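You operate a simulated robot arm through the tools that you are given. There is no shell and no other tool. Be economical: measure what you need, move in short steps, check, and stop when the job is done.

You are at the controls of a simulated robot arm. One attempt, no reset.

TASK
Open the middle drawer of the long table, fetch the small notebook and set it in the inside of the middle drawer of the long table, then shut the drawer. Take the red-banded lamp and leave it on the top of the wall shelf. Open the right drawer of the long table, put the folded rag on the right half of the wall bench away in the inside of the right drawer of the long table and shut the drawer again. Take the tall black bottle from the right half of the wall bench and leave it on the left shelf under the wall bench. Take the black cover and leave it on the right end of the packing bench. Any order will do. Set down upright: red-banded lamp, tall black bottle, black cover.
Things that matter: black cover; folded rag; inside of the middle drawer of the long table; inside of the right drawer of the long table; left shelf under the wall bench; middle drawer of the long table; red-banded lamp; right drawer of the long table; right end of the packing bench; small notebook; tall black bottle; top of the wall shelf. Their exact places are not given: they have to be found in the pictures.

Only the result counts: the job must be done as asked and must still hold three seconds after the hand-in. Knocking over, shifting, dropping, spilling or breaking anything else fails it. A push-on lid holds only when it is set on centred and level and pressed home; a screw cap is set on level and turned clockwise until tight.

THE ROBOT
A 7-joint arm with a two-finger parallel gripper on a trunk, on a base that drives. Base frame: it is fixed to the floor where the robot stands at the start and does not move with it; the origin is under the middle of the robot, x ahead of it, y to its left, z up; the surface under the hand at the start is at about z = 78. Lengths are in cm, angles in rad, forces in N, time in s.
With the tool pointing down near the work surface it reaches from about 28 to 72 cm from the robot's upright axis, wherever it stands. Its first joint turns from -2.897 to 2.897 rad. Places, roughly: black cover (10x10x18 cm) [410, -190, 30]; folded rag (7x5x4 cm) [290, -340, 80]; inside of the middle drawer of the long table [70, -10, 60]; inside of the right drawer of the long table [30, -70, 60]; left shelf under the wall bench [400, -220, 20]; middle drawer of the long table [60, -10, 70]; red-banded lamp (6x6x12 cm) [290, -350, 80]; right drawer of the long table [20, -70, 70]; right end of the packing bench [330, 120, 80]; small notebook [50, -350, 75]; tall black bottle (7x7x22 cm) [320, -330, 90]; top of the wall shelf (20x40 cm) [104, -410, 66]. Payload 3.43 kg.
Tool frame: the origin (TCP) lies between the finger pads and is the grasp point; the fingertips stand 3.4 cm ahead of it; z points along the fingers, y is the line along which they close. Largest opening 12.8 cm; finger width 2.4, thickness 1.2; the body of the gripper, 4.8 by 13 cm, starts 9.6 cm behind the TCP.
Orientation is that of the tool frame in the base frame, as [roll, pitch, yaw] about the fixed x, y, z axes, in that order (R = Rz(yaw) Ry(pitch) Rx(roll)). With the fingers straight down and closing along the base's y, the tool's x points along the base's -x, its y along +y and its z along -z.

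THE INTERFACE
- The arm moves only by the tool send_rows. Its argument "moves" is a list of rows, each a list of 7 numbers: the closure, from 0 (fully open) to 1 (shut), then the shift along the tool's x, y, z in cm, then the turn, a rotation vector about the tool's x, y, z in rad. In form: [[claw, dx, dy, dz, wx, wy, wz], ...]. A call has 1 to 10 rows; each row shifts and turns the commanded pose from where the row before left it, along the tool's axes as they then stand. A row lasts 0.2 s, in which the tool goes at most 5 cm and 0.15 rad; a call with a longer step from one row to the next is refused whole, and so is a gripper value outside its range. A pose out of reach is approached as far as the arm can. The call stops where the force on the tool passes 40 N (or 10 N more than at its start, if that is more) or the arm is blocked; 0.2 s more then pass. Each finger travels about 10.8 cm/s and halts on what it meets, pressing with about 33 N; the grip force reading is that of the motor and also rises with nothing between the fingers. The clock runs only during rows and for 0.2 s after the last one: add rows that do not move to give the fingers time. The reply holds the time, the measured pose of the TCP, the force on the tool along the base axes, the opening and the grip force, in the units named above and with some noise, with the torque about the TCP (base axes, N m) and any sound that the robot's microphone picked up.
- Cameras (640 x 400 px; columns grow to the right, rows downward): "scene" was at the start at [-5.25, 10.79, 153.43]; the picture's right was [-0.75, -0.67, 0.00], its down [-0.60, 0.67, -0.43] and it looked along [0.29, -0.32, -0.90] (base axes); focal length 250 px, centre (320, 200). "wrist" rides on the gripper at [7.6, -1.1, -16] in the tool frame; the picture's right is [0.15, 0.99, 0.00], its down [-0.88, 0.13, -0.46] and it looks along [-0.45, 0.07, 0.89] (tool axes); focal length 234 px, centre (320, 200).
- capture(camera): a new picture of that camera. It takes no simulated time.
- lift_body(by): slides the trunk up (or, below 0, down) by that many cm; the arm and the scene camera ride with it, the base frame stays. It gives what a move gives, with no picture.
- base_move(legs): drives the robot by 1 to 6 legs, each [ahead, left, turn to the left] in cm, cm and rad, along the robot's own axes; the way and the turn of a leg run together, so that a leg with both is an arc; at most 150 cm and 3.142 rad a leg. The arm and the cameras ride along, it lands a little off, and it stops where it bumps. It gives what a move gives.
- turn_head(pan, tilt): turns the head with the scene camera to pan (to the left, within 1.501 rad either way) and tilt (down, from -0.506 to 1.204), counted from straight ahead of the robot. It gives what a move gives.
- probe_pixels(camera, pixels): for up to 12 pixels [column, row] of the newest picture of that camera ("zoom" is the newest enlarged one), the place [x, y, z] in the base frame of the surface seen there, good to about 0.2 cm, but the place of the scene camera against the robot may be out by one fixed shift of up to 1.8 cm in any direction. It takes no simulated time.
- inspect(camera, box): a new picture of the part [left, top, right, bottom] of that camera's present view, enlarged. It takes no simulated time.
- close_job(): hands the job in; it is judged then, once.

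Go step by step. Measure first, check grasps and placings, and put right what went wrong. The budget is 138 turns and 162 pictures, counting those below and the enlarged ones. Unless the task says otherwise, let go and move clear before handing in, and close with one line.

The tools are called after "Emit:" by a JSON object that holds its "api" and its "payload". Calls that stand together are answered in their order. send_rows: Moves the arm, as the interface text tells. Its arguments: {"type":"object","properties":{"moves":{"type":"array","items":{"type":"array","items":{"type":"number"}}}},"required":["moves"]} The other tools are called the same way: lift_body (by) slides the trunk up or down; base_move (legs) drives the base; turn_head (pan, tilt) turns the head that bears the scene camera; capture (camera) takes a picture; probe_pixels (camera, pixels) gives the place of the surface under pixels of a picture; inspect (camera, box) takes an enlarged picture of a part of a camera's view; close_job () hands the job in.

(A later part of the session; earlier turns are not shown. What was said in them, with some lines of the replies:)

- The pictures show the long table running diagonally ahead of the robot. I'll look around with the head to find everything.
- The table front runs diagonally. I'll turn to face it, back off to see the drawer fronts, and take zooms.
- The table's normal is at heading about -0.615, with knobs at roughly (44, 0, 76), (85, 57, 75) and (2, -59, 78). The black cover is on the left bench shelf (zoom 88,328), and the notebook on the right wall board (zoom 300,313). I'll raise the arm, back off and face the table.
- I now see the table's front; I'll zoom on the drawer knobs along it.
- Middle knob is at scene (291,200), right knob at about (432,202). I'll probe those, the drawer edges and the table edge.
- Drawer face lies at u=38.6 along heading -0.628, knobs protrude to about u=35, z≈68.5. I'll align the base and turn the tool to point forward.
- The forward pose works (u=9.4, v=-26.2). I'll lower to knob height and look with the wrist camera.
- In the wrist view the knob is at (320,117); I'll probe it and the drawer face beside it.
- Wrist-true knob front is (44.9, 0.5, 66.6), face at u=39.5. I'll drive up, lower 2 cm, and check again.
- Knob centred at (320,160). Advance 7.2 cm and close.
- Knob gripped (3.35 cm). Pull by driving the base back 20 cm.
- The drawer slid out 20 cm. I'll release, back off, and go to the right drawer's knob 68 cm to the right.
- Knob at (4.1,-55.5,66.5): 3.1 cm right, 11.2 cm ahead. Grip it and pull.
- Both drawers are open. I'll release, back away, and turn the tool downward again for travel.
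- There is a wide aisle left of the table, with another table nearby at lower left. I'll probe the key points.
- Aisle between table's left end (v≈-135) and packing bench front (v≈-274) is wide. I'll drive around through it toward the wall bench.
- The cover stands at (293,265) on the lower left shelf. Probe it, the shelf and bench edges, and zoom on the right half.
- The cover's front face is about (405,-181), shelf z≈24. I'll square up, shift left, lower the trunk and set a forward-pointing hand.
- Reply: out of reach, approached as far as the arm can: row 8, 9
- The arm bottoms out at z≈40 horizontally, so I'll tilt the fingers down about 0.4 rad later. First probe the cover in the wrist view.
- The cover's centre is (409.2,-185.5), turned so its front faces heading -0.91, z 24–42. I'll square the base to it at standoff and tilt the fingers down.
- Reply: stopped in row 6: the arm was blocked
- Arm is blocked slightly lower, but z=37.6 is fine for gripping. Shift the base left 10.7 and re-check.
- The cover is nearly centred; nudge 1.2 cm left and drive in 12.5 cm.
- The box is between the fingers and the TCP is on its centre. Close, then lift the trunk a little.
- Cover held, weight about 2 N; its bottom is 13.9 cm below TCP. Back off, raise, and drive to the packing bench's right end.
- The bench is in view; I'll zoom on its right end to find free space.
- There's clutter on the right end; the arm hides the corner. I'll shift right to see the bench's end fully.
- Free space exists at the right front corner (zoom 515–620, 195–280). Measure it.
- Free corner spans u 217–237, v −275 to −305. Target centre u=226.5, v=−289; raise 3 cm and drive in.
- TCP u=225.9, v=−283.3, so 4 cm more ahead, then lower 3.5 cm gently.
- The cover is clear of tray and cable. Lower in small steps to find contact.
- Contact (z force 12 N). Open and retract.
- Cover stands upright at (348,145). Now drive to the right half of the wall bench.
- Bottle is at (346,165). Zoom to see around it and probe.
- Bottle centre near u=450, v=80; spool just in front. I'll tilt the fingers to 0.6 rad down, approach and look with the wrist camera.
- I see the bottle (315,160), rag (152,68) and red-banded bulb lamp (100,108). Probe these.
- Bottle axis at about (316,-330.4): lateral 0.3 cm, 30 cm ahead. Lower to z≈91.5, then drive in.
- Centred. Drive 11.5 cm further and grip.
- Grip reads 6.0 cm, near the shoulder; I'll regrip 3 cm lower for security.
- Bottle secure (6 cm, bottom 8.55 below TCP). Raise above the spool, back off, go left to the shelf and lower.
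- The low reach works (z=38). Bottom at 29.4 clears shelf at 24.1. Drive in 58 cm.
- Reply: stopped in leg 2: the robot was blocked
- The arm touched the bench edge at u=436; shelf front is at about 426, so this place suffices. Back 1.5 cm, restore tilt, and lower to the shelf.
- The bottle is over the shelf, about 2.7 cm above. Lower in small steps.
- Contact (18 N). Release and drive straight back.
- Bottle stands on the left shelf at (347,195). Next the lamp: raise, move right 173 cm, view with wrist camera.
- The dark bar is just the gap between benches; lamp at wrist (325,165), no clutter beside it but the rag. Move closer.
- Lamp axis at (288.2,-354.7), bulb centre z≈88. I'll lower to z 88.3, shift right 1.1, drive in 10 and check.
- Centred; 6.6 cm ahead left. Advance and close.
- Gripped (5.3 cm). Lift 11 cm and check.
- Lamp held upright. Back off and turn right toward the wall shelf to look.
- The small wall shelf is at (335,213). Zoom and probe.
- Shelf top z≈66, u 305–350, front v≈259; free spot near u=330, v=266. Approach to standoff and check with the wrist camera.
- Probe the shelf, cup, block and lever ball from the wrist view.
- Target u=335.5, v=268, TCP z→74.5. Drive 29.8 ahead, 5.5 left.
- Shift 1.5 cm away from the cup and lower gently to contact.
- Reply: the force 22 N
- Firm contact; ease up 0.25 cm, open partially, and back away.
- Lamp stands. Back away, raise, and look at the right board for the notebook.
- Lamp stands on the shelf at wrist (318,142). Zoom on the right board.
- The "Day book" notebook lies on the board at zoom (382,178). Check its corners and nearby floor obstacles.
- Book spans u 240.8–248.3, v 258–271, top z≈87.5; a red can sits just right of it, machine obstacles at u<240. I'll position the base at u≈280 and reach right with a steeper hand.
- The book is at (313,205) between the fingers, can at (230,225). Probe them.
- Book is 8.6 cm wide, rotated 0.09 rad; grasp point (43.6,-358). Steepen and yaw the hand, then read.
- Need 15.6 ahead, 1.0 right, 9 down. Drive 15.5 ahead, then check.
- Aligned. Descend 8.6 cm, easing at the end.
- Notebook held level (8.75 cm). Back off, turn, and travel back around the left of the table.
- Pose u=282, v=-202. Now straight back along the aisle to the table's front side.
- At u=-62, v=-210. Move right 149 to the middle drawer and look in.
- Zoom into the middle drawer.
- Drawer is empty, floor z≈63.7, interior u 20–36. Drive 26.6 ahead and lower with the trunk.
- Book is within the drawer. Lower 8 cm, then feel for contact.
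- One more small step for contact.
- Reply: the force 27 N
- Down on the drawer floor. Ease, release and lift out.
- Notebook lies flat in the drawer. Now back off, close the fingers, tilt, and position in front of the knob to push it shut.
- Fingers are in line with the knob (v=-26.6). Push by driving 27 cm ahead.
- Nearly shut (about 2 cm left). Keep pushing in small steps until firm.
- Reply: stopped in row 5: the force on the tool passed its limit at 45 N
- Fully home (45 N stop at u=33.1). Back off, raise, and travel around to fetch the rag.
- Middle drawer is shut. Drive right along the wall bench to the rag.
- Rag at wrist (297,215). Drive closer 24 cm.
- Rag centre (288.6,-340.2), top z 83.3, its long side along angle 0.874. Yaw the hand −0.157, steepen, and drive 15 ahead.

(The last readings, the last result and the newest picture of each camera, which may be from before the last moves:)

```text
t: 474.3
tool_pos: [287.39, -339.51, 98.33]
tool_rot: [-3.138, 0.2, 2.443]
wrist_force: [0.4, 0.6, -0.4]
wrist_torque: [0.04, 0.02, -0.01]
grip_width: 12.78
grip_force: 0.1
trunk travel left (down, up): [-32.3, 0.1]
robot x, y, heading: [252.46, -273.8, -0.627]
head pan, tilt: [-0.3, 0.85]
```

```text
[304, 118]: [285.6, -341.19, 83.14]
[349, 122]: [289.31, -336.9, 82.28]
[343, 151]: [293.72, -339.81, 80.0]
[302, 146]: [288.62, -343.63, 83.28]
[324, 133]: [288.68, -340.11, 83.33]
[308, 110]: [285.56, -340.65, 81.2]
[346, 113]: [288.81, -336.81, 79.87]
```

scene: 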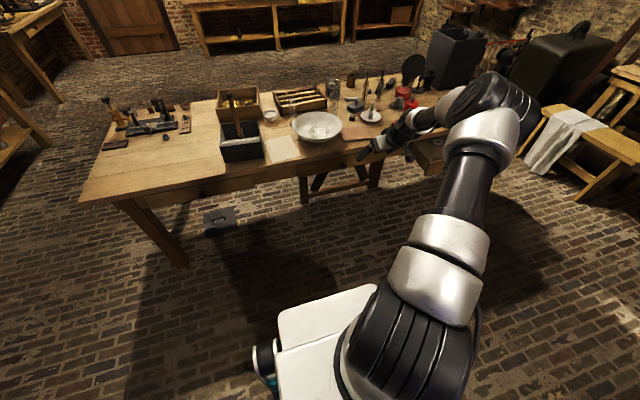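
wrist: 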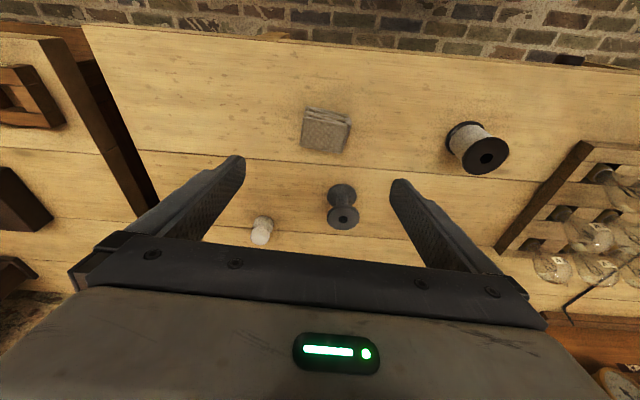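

Offset 1.1 ahead, 0.4 left. Descend to just above the bench.

Emit:
{"api": "send_rows", "payload": {"moves": [[0, -1.08, 0.4, 0.22, 0, 0, 0], [0, 0.8, 0, 3.92, 0, 0, 0], [0, 0.8, 0, 3.92, 0, 0, 0], [0, 0.8, 0, 3.92, 0, 0, 0], [0, 0.4, 0, 1.96, 0, 0, 0], [0, 0, 0, 0, 0, 0, 0]]}}

Emit:
{"api": "capture", "payload": {"camera": "wrist"}}

```text
t: 475.7
tool_pos: [288.27, -340.1, 84.52]
tool_rot: [-3.138, 0.202, 2.443]
wrist_force: [-0.2, 0.0, -0.3]
wrist_torque: [0.0, -0.04, 0.03]
grip_width: 12.8
grip_force: 0.1
trunk travel left (down, up): [-32.3, 0.1]
robot x, y, heading: [252.39, -273.82, -0.631]
head pan, tilt: [-0.3, 0.85]
```

```text
73 pictures are left
```

wrist: 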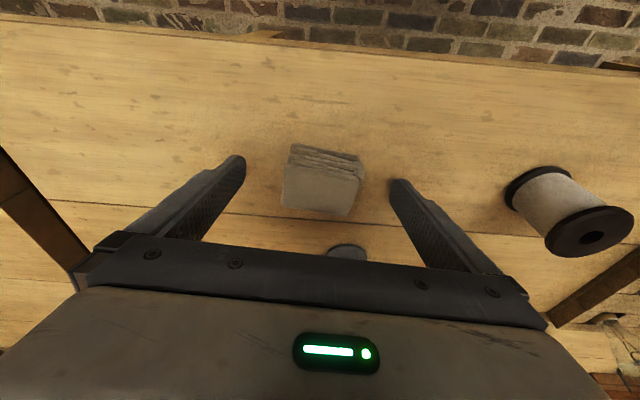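

Centred. Lower 0.5, close and lift.

Emit:
{"api": "send_rows", "payload": {"moves": [[0, 0.1, 0, 0.5, 0, 0, 0], [1, 0, 0, 0, 0, 0, 0], [1, 0, 0, 0, 0, 0, 0], [1, 0, 0, 0, 0, 0, 0], [1, 0, 0, 0, 0, 0, 0], [1, 0, 0, 0, 0, 0, 0]]}}

Emit:
{"api": "send_rows", "payload": {"moves": [[1, -0.6, 0, -2.94, 0, 0, 0], [1, -0.8, 0, -3.92, 0, 0, 0], [1, -0.8, 0, -3.92, 0, 0, 0], [1, -0.8, 0, -3.92, 0, 0, 0], [1, 0, 0, 0, 0, 0, 0]]}}

Emit:
{"api": "capture", "payload": {"camera": "wrist"}}

```text
t: 477.1
tool_pos: [288.34, -339.99, 83.85]
tool_rot: [-3.139, 0.2, 2.443]
wrist_force: [0.7, 2.3, 0.5]
wrist_torque: [0.02, 0.03, 0.01]
grip_width: 6.24
grip_force: 33.4
trunk travel left (down, up): [-32.3, 0.1]
robot x, y, heading: [252.45, -274.05, -0.635]
head pan, tilt: [-0.3, 0.85]
```

```text
t: 478.3
tool_pos: [288.63, -339.84, 99.02]
tool_rot: [-3.138, 0.201, 2.442]
wrist_force: [0.5, 0.1, -0.3]
wrist_torque: [0.0, 0.03, -0.01]
grip_width: 6.23
grip_force: 32.9
trunk travel left (down, up): [-32.3, 0.1]
robot x, y, heading: [252.53, -273.73, -0.632]
head pan, tilt: [-0.3, 0.85]
```

```text
72 pictures are left
```

wrist: 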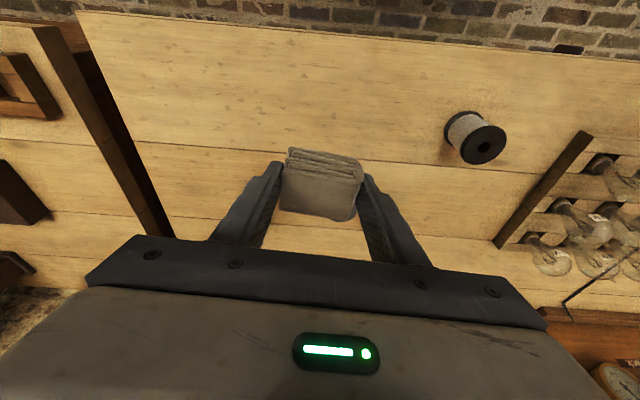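

Rag held (6.2 cm). Back off and travel around to the table front.

Emit:
{"api": "base_move", "payload": {"legs": [[-70, 0, 0], [0, 96, 0], [0, 96, 0], [0, 94, 0]]}}

```text
t: 509.4
tool_pos: [397.78, -68.3, 98.99]
tool_rot: [-3.137, 0.201, 2.437]
wrist_force: [-0.3, -0.4, 0.0]
wrist_torque: [-0.03, 0.0, 0.01]
grip_width: 6.09
grip_force: 33.1
trunk travel left (down, up): [-32.3, 0.1]
robot x, y, heading: [362.35, -2.4, -0.639]
head pan, tilt: [-0.3, 0.85]
```

Emit:
{"api": "base_move", "payload": {"legs": [[0, 6, 0.009], [-118, 0, 0], [-118, 0, 0], [-118, 0, 0]]}}

```text
t: 527.5
tool_pos: [114.86, 151.26, 98.99]
tool_rot: [-3.137, 0.2, 2.397]
wrist_force: [-0.3, 0.0, 0.1]
wrist_torque: [-0.02, -0.02, -0.01]
grip_width: 6.08
grip_force: 32.8
trunk travel left (down, up): [-32.3, 0.1]
robot x, y, heading: [81.88, 218.28, -0.672]
head pan, tilt: [-0.3, 0.85]
```

Emit:
{"api": "base_move", "payload": {"legs": [[0, 0, 0.042], [0, -117, 0], [0, -117, 0]]}}

Emit:
{"api": "capture", "payload": {"camera": "scene"}}

Emit:
{"api": "capture", "payload": {"camera": "wrist"}}

```text
t: 550.5
tool_pos: [-23.19, -34.42, 98.98]
tool_rot: [-3.137, 0.2, 2.428]
wrist_force: [-0.2, -1.0, 0.6]
wrist_torque: [-0.02, -0.01, 0.02]
grip_width: 6.07
grip_force: 33.3
trunk travel left (down, up): [-32.3, 0.1]
robot x, y, heading: [-58.44, 32.05, -0.645]
head pan, tilt: [-0.3, 0.85]
```

```text
71 pictures are left
```

scene: 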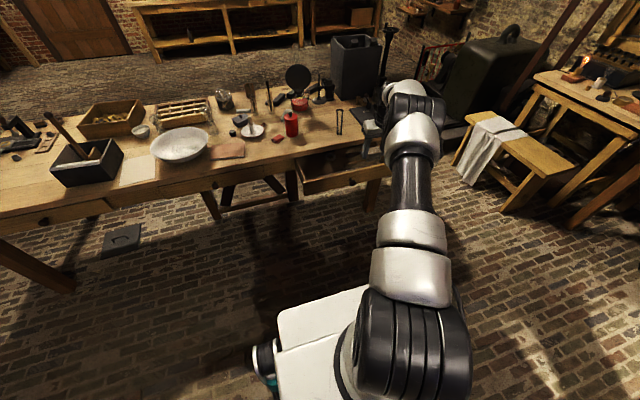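

```text
70 pictures are left
```

wrist: 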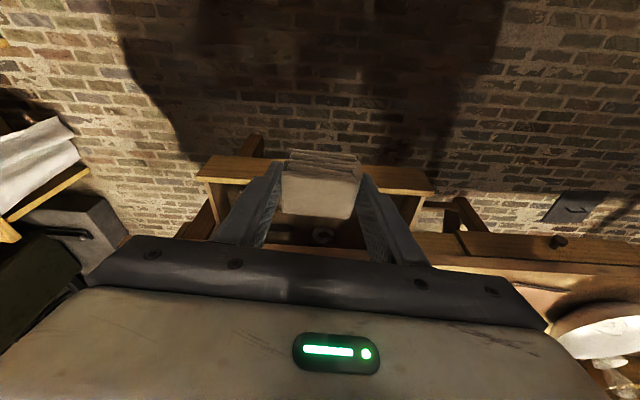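

Zoom into the right drawer to see what is inside.

Emit:
{"api": "inspect", "payload": {"camera": "scene", "box": [280, 130, 408, 210]}}

Emit:
{"api": "probe_pixels", "payload": {"camera": "zoom", "pixels": [[150, 200], [250, 190], [350, 150], [160, 260], [300, 230], [370, 245], [330, 130], [200, 150], [100, 180], [440, 170]]}}

Emit:
{"api": "inspect", "payload": {"camera": "wrist", "box": [180, 140, 440, 260]}}

```text
5.00 times, centred on (344, 170) of scene
```

zoom: 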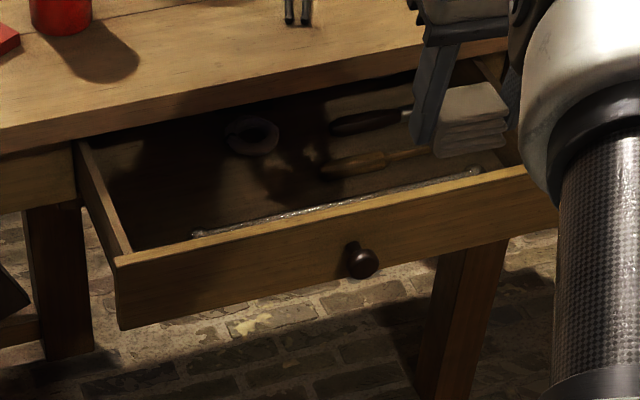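

```text
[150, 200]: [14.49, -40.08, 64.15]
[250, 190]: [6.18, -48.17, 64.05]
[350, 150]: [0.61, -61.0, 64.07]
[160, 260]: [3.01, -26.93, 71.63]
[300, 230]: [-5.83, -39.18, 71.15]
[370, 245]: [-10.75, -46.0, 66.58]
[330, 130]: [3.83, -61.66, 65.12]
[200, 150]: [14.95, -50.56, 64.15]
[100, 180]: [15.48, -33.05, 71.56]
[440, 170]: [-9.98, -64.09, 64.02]
```

```text
2.46 times, centred on (310, 200) of wrist
```

zoom: 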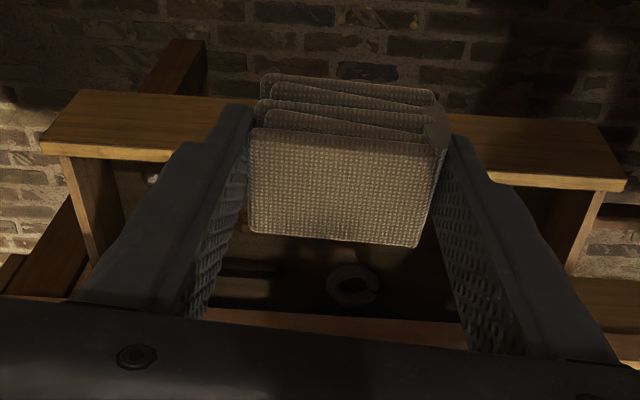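

Drawer holds a rod (u≈29), ring, and two tool handles at right; the left-centre behind the rod is free (u≈34, v≈32). Move there.

Emit:
{"api": "base_move", "payload": {"legs": [[0, 8, 0.015], [20, 0, 0]]}}

Emit:
{"api": "turn_head", "payload": {"pan": -0.45, "tilt": 0.95}}

Emit:
{"api": "capture", "payload": {"camera": "wrist"}}

Emit:
{"api": "capture", "payload": {"camera": "scene"}}

```text
t: 553.1
tool_pos: [-1.42, -39.19, 98.87]
tool_rot: [-3.138, 0.202, 2.439]
wrist_force: [0.3, -0.4, -0.9]
wrist_torque: [0.01, 0.05, 0.02]
grip_width: 6.07
grip_force: 32.8
trunk travel left (down, up): [-32.3, 0.1]
robot x, y, heading: [-37.19, 26.73, -0.631]
head pan, tilt: [-0.3, 0.85]
```

```text
t: 553.8
tool_pos: [-1.41, -39.17, 99.06]
tool_rot: [-3.139, 0.2, 2.44]
wrist_force: [0.5, -0.2, -0.3]
wrist_torque: [0.04, 0.03, -0.01]
grip_width: 6.1
grip_force: 33.0
trunk travel left (down, up): [-32.3, 0.1]
robot x, y, heading: [-37.43, 27.1, -0.634]
head pan, tilt: [-0.45, 0.949]
```

```text
67 pictures are left
```

wrist: 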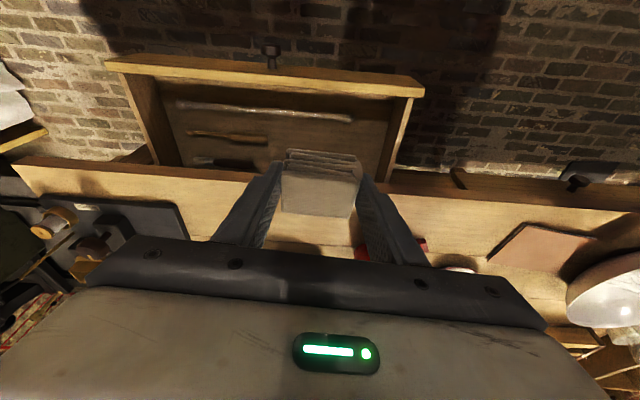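

```text
66 pictures are left
```

scene: 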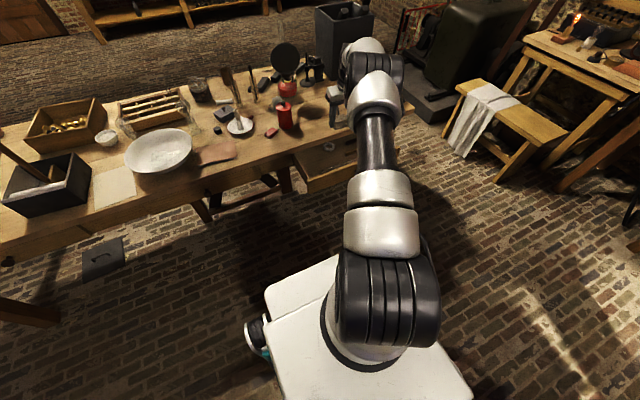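

The wrist view shows the drawer well; probe its contents.

Emit:
{"api": "probe_pixels", "payload": {"camera": "wrist", "pixels": [[349, 117], [180, 103], [190, 132], [267, 141], [200, 160], [340, 140], [300, 140], [380, 150], [386, 180], [340, 100], [250, 172], [395, 120]]}}

```text
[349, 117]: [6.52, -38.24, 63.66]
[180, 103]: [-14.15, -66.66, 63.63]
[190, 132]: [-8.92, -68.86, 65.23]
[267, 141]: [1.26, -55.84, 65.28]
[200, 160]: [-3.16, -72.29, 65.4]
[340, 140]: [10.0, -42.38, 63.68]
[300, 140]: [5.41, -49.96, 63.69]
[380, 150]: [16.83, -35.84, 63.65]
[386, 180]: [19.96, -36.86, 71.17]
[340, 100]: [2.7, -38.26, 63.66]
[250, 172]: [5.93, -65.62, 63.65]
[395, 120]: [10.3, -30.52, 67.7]
```

Rod at u≈27.8, handle begins v≈44, floor z=63.66. Target u=32.8, v=32.5: drive 10.4 ahead and lower.

Emit:
{"api": "base_move", "payload": {"legs": [[10.6, 0, 0]]}}

Emit:
{"api": "lift_body", "payload": {"by": -20}}

Emit:
{"api": "capture", "payload": {"camera": "wrist"}}

```text
t: 555.0
tool_pos: [7.1, -45.57, 98.9]
tool_rot: [-3.138, 0.202, 2.44]
wrist_force: [0.1, 0.2, -0.7]
wrist_torque: [0.02, -0.01, 0.01]
grip_width: 6.06
grip_force: 32.7
trunk travel left (down, up): [-32.3, 0.1]
robot x, y, heading: [-28.81, 20.51, -0.637]
head pan, tilt: [-0.45, 0.949]
```

```text
t: 557.1
tool_pos: [7.01, -45.51, 79.01]
tool_rot: [-3.138, 0.201, 2.44]
wrist_force: [-1.1, 0.0, -0.2]
wrist_torque: [-0.03, 0.0, -0.01]
grip_width: 6.08
grip_force: 33.0
trunk travel left (down, up): [-12.3, 20.1]
robot x, y, heading: [-28.43, 20.21, -0.632]
head pan, tilt: [-0.45, 0.949]
```

```text
65 pictures are left
```

wrist: 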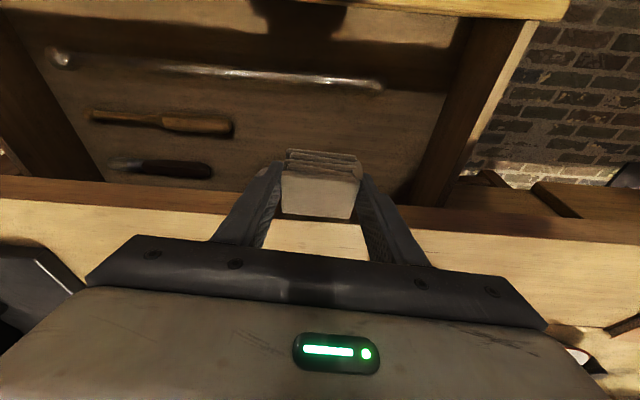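

Check the table edge against the rag before lowering.

Emit:
{"api": "probe_pixels", "payload": {"camera": "wrist", "pixels": [[200, 190], [200, 205], [440, 210], [440, 225], [318, 210], [318, 218], [375, 82], [60, 58]]}}

```text
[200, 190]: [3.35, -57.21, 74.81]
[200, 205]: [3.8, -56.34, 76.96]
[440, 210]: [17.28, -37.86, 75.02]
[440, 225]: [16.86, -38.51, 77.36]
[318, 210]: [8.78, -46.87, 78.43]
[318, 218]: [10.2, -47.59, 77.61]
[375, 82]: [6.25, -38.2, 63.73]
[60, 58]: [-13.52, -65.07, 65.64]
```

Clearance 1.5 cm to the table edge. Lower.

Emit:
{"api": "send_rows", "payload": {"moves": [[1, 0.6, 0, 2.94, 0, 0, 0], [1, 0.6, 0, 2.94, 0, 0, 0], [1, 0.6, 0, 2.94, 0, 0, 0], [1, 0.36, 0, 1.76, 0, 0, 0], [1, 0, 0, 0, 0, 0, 0]]}}

Emit:
{"api": "send_rows", "payload": {"moves": [[1, 0.08, 0, 0.4, 0, 0, 0], [1, 0, 0, 0, 0, 0, 0]]}}

Emit:
{"api": "send_rows", "payload": {"moves": [[1, 0.08, 0, 0.4, 0, 0, 0], [1, 0, 0, 0, 0, 0, 0]]}}

Emit:
{"api": "capture", "payload": {"camera": "wrist"}}

```text
t: 558.4
tool_pos: [6.93, -45.61, 68.28]
tool_rot: [-3.137, 0.201, 2.44]
wrist_force: [-0.7, -0.1, 0.1]
wrist_torque: [0.03, -0.01, -0.03]
grip_width: 6.1
grip_force: 33.2
trunk travel left (down, up): [-12.3, 20.1]
robot x, y, heading: [-28.79, 20.11, -0.633]
head pan, tilt: [-0.45, 0.949]
```

```text
t: 559.0
tool_pos: [6.91, -45.69, 67.77]
tool_rot: [-3.137, 0.202, 2.44]
wrist_force: [0.0, 0.2, -0.4]
wrist_torque: [0.02, 0.0, 0.04]
grip_width: 6.09
grip_force: 33.2
trunk travel left (down, up): [-12.3, 20.1]
robot x, y, heading: [-28.69, 20.57, -0.637]
head pan, tilt: [-0.45, 0.949]
```

```text
t: 559.5
tool_pos: [7.06, -45.6, 67.62]
tool_rot: [-3.136, 0.205, 2.44]
wrist_force: [-1.9, 0.9, 10.8]
wrist_torque: [0.36, -0.08, 0.07]
grip_width: 6.06
grip_force: 33.1
trunk travel left (down, up): [-12.3, 20.1]
robot x, y, heading: [-28.72, 20.4, -0.633]
head pan, tilt: [-0.45, 0.949]
```

```text
64 pictures are left
```

wrist: 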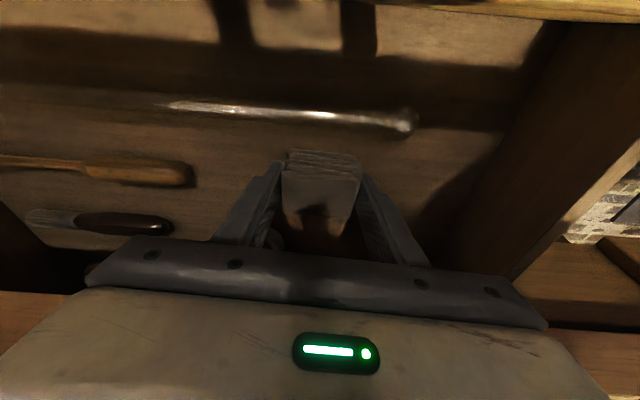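

Contact made, free of other contents. Release gently and lift out.

Emit:
{"api": "send_rows", "payload": {"moves": [[0.4, 0, 0, 0, 0, 0, 0], [0.32, 0, 0, 0, 0, 0, 0], [0.32, 0, 0, 0, 0, 0, 0], [0.32, -0.4, 0, -1.96, 0, 0, 0], [0.32, -0.6, 0, -2.94, 0, 0, 0], [0.32, -0.8, 0, -3.92, 0, 0, 0], [0.32, -0.8, 0, -3.92, 0, 0, 0], [0.32, -0.4, 0, -1.96, 0, 0, 0]]}}

Emit:
{"api": "base_move", "payload": {"legs": [[-30, 0, 0.005]]}}

Emit:
{"api": "capture", "payload": {"camera": "wrist"}}

```text
t: 561.4
tool_pos: [7.29, -45.64, 82.32]
tool_rot: [-3.138, 0.2, 2.44]
wrist_force: [0.2, -0.3, -0.2]
wrist_torque: [0.0, 0.01, 0.04]
grip_width: 8.69
grip_force: 0.1
trunk travel left (down, up): [-12.3, 20.1]
robot x, y, heading: [-28.63, 20.27, -0.631]
head pan, tilt: [-0.45, 0.949]
```

```text
t: 563.4
tool_pos: [-16.1, -28.08, 82.34]
tool_rot: [-3.136, 0.199, 2.447]
wrist_force: [-0.1, 0.1, -1.1]
wrist_torque: [0.01, 0.03, 0.01]
grip_width: 8.69
grip_force: 0.0
trunk travel left (down, up): [-12.3, 20.1]
robot x, y, heading: [-52.48, 37.69, -0.628]
head pan, tilt: [-0.45, 0.949]
```

```text
63 pictures are left
```

wrist: 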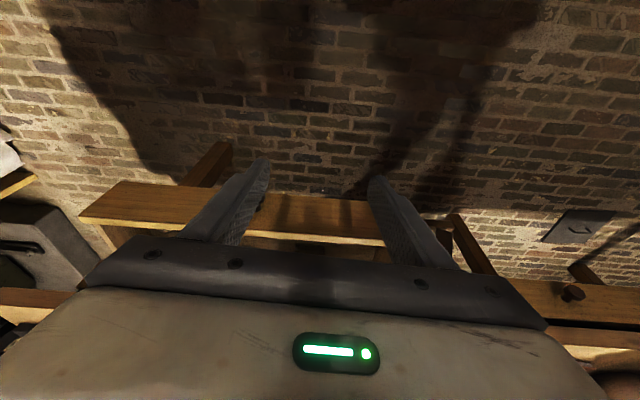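

Move right 10 cm to the knob line, close and tilt the fingers, lower to knob height; check the rag in scene view.

Emit:
{"api": "base_move", "payload": {"legs": [[0, -10.3, 0]]}}

Emit:
{"api": "send_rows", "payload": {"moves": [[1, 0, 0, 0, 0, -0.15, 0], [1, 0, 0, 0, 0, -0.15, 0], [1, 0, 0, 0, 0, -0.1, 0], [1, 2.58, 0, 3.77, 0, 0, 0], [1, 2.58, 0, 3.77, 0, 0, 0], [1, 2.58, 0, 3.77, 0, 0, 0], [1, 0, 0, 0, 0, 0, 0]]}}

Emit:
{"api": "capture", "payload": {"camera": "wrist"}}

Emit:
{"api": "inspect", "payload": {"camera": "scene", "box": [240, 110, 400, 210]}}

```text
t: 565.0
tool_pos: [-22.22, -36.42, 82.28]
tool_rot: [-3.138, 0.202, 2.446]
wrist_force: [-0.5, 0.1, -0.2]
wrist_torque: [0.0, 0.01, 0.01]
grip_width: 8.67
grip_force: 0.1
trunk travel left (down, up): [-12.3, 20.1]
robot x, y, heading: [-58.43, 29.16, -0.626]
head pan, tilt: [-0.45, 0.949]
```

```text
t: 566.6
tool_pos: [-22.21, -36.36, 68.75]
tool_rot: [-3.137, 0.6, 2.445]
wrist_force: [0.7, -0.8, -0.6]
wrist_torque: [-0.01, -0.03, -0.02]
grip_width: 0.03
grip_force: 33.3
trunk travel left (down, up): [-12.3, 20.1]
robot x, y, heading: [-58.54, 29.57, -0.625]
head pan, tilt: [-0.45, 0.949]
```

```text
62 pictures are left
```

wrist: 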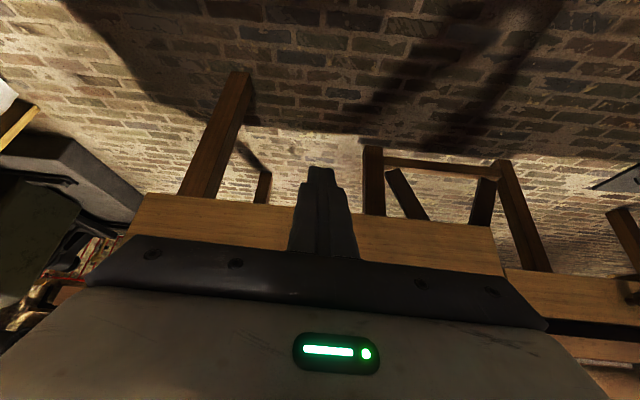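

```text
4.00 times, centred on (320, 160) of scene
```

zoom: 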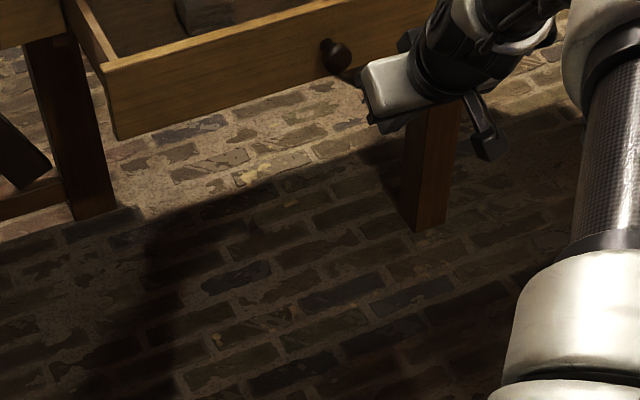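

Rag lies in the drawer (zoom 205,15). Push the knob: drive 26.5 ahead, then small steps.

Emit:
{"api": "base_move", "payload": {"legs": [[26.5, 0, -0.005]]}}

Emit:
{"api": "send_rows", "payload": {"moves": [[1, -0.82, 0, 0.56, 0, 0, 0], [1, -0.82, 0, 0.56, 0, 0, 0], [1, -0.6, 0, 0.41, 0, 0, 0], [1, -0.3, 0, 0.2, 0, 0, 0], [1, -0.3, 0, 0.2, 0, 0, 0], [1, -0.3, 0, 0.2, 0, 0, 0], [1, -0.3, 0, 0.2, 0, 0, 0], [1, -0.3, 0, 0.2, 0, 0, 0], [1, -0.3, 0, 0.2, 0, 0, 0]]}}

Emit:
{"api": "capture", "payload": {"camera": "wrist"}}

```text
t: 568.5
tool_pos: [-0.58, -52.31, 68.7]
tool_rot: [-3.136, 0.599, 2.445]
wrist_force: [-0.6, -0.1, 0.7]
wrist_torque: [-0.03, -0.03, 0.02]
grip_width: 0.02
grip_force: 32.9
trunk travel left (down, up): [-12.3, 20.1]
robot x, y, heading: [-36.84, 13.31, -0.632]
head pan, tilt: [-0.45, 0.949]
```

```text
t: 569.8
tool_pos: [1.49, -54.28, 68.42]
tool_rot: [-3.137, 0.59, 2.444]
wrist_force: [-12.8, 12.0, 16.5]
wrist_torque: [-0.16, -0.28, 0.11]
grip_width: 0.01
grip_force: 33.2
trunk travel left (down, up): [-12.3, 20.1]
robot x, y, heading: [-36.79, 13.75, -0.63]
head pan, tilt: [-0.45, 0.949]
stopped in row 6: the force on the tool passed its limit at 45 N (the readings are from after the stop); the commanded pose is now the measured one
```

```text
60 pictures are left
```

wrist: 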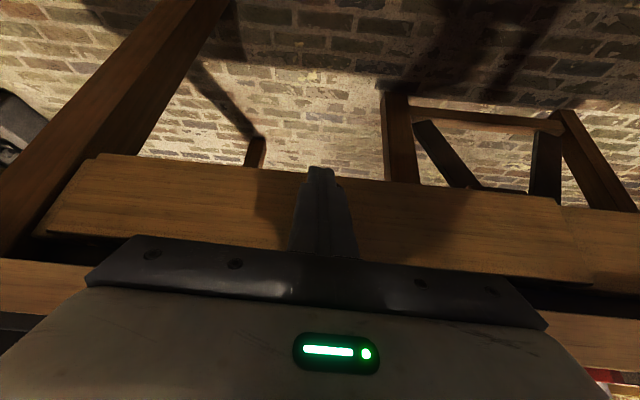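

Home at u=33.2. Back off and verify both drawer fronts.

Emit:
{"api": "base_move", "payload": {"legs": [[-45, 0, 0]]}}

Emit:
{"api": "turn_head", "payload": {"pan": 0.1, "tilt": 0.8}}

Emit:
{"api": "capture", "payload": {"camera": "scene"}}

Emit:
{"api": "inspect", "payload": {"camera": "scene", "box": [220, 140, 460, 290]}}

```text
t: 572.3
tool_pos: [-31.86, -30.85, 68.24]
tool_rot: [-3.138, 0.59, 2.438]
wrist_force: [0.8, -0.1, 0.6]
wrist_torque: [0.0, 0.0, -0.01]
grip_width: 0.0
grip_force: 32.2
trunk travel left (down, up): [-12.3, 20.1]
robot x, y, heading: [-69.53, 37.65, -0.637]
head pan, tilt: [-0.45, 0.949]
stopped in leg 1: the robot was blocked; the commanded pose is now the measured one
```

```text
t: 573.3
tool_pos: [-31.67, -30.83, 68.34]
tool_rot: [-3.139, 0.59, 2.437]
wrist_force: [0.0, -0.5, 0.6]
wrist_torque: [-0.01, 0.0, -0.02]
grip_width: 0.01
grip_force: 32.8
trunk travel left (down, up): [-12.3, 20.1]
robot x, y, heading: [-69.91, 37.62, -0.641]
head pan, tilt: [0.099, 0.799]
```

```text
59 pictures are left
```

scene: 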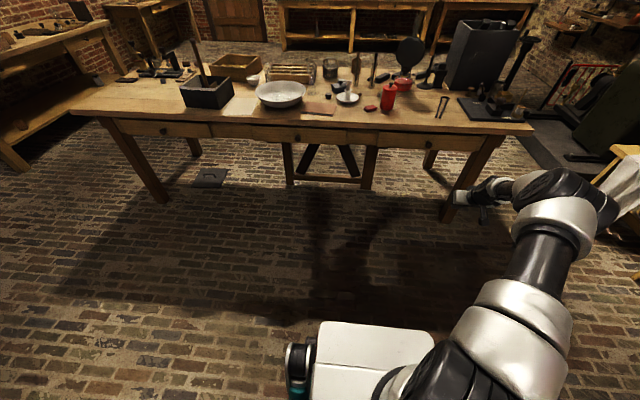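

```text
2.67 times, centred on (340, 215) of scene
```

zoom: 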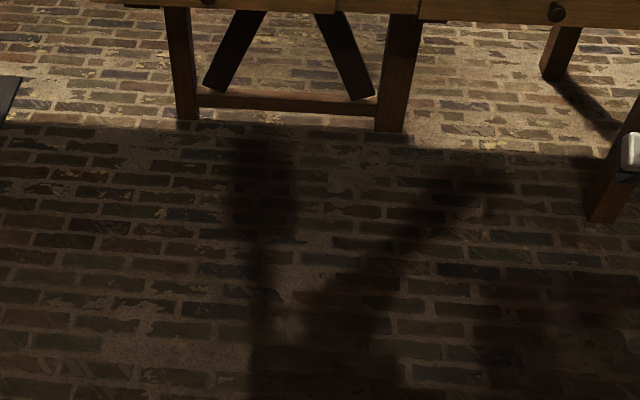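

Drawers look shut, but the base bumped something behind it. Move ahead, check the drawer fronts closely, and look at what's behind.

Emit:
{"api": "base_move", "payload": {"legs": [[12, 0, 0]]}}

Emit:
{"api": "inspect", "payload": {"camera": "scene", "box": [200, 110, 520, 210]}}

Emit:
{"api": "lift_body", "payload": {"by": 20}}

Emit:
{"api": "base_move", "payload": {"legs": [[0, 0, 1.6]]}}

Emit:
{"api": "turn_head", "payload": {"pan": 1.45, "tilt": 0.8}}

Emit:
{"api": "capture", "payload": {"camera": "scene"}}

```text
t: 574.5
tool_pos: [-22.03, -37.94, 68.43]
tool_rot: [-3.14, 0.589, 2.437]
wrist_force: [0.1, 0.0, 0.3]
wrist_torque: [0.01, 0.0, 0.01]
grip_width: 0.01
grip_force: 32.8
trunk travel left (down, up): [-12.3, 20.1]
robot x, y, heading: [-59.95, 30.34, -0.634]
head pan, tilt: [0.099, 0.799]
```

```text
2.00 times, centred on (360, 160) of scene
```

zoom: 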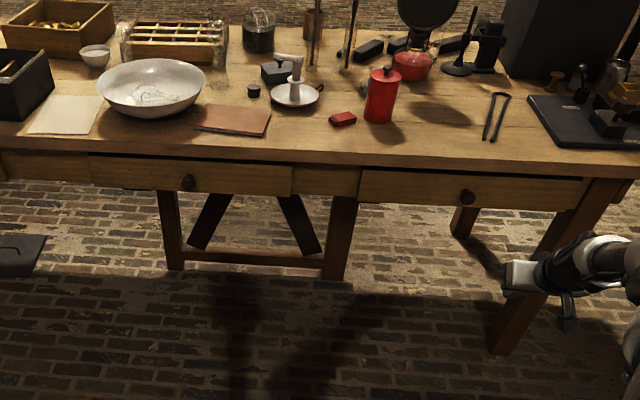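

```text
t: 576.7
tool_pos: [-22.05, -37.97, 88.32]
tool_rot: [-3.138, 0.591, 2.438]
wrist_force: [-0.2, -0.1, 0.4]
wrist_torque: [0.04, 0.02, -0.01]
grip_width: 0.0
grip_force: 33.0
trunk travel left (down, up): [-32.3, 0.1]
robot x, y, heading: [-59.83, 30.3, -0.637]
head pan, tilt: [0.099, 0.799]
```

```text
t: 581.1
tool_pos: [6.67, 71.07, 88.37]
tool_rot: [-3.138, 0.59, -2.234]
wrist_force: [0.5, -0.3, 0.3]
wrist_torque: [0.02, -0.01, -0.01]
grip_width: 0.0
grip_force: 33.0
trunk travel left (down, up): [-32.3, 0.1]
robot x, y, heading: [-59.92, 30.31, 0.974]
head pan, tilt: [0.099, 0.799]
```

```text
t: 582.6
tool_pos: [6.64, 71.02, 88.31]
tool_rot: [-3.138, 0.589, -2.234]
wrist_force: [-0.2, -0.6, 0.9]
wrist_torque: [0.03, 0.0, 0.01]
grip_width: 0.01
grip_force: 33.8
trunk travel left (down, up): [-32.3, 0.1]
robot x, y, heading: [-60.11, 30.28, 0.97]
head pan, tilt: [1.45, 0.799]
```

```text
56 pictures are left
```

scene: 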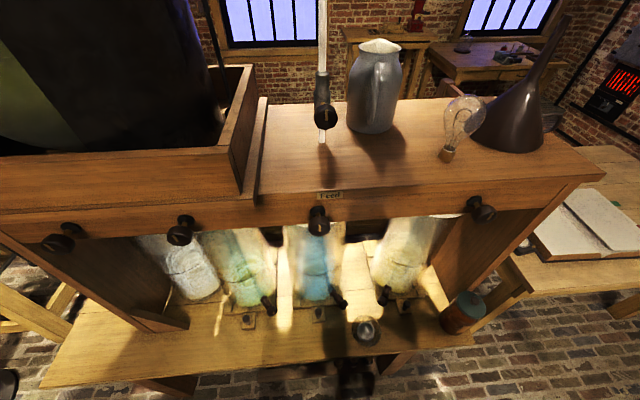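

A bench with jars stands behind; I bumped its front. Check for anything fallen.

Emit:
{"api": "inspect", "payload": {"camera": "scene", "box": [220, 260, 476, 400]}}

Emit:
{"api": "turn_head", "payload": {"pan": 1.45, "tilt": 1.15}}

Emit:
{"api": "capture", "payload": {"camera": "scene"}}

```text
2.50 times, centred on (348, 330) of scene
```

zoom: 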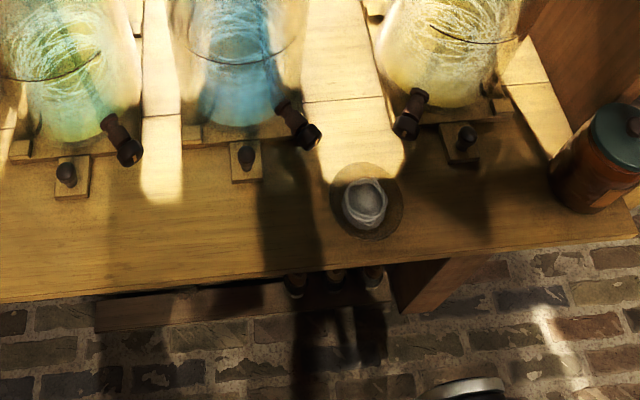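

```text
t: 583.4
tool_pos: [6.75, 70.95, 88.32]
tool_rot: [-3.138, 0.589, -2.233]
wrist_force: [0.3, -0.1, 0.7]
wrist_torque: [0.0, -0.01, 0.0]
grip_width: 0.0
grip_force: 32.9
trunk travel left (down, up): [-32.3, 0.1]
robot x, y, heading: [-60.32, 30.48, 0.973]
head pan, tilt: [1.45, 1.15]
```

```text
54 pictures are left
```

scene: 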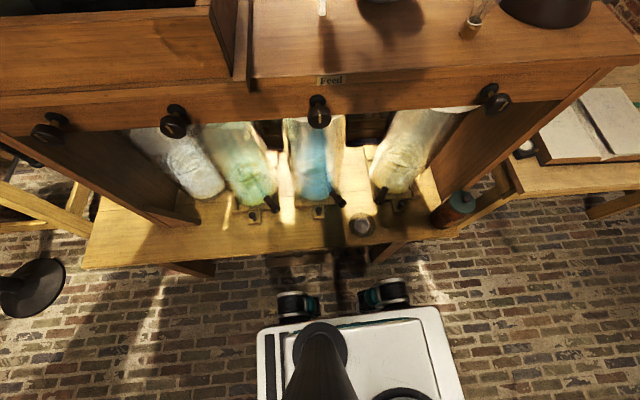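

Nothing behind was disturbed. Both drawers are flush, the cover, bottle and lamp were all seen standing, and the arm is clear, so I'm handing in.

Emit:
{"api": "close_job", "payload": {}}

```text
The job is handed in.
```

I handed the job in with all five parts done. The notebook is in the middle drawer and the rag in the right drawer, both pushed shut. The lamp is upright on the wall shelf, the bottle upright on the left shelf under the wall bench, and the cover upright on the right end of the packing bench. The arm touched the wall bench's edge once and the base later bumped the jar bench behind the robot. Pictures afterwards showed nothing knocked over on the jar bench and nothing visibly out of place at the wall bench.
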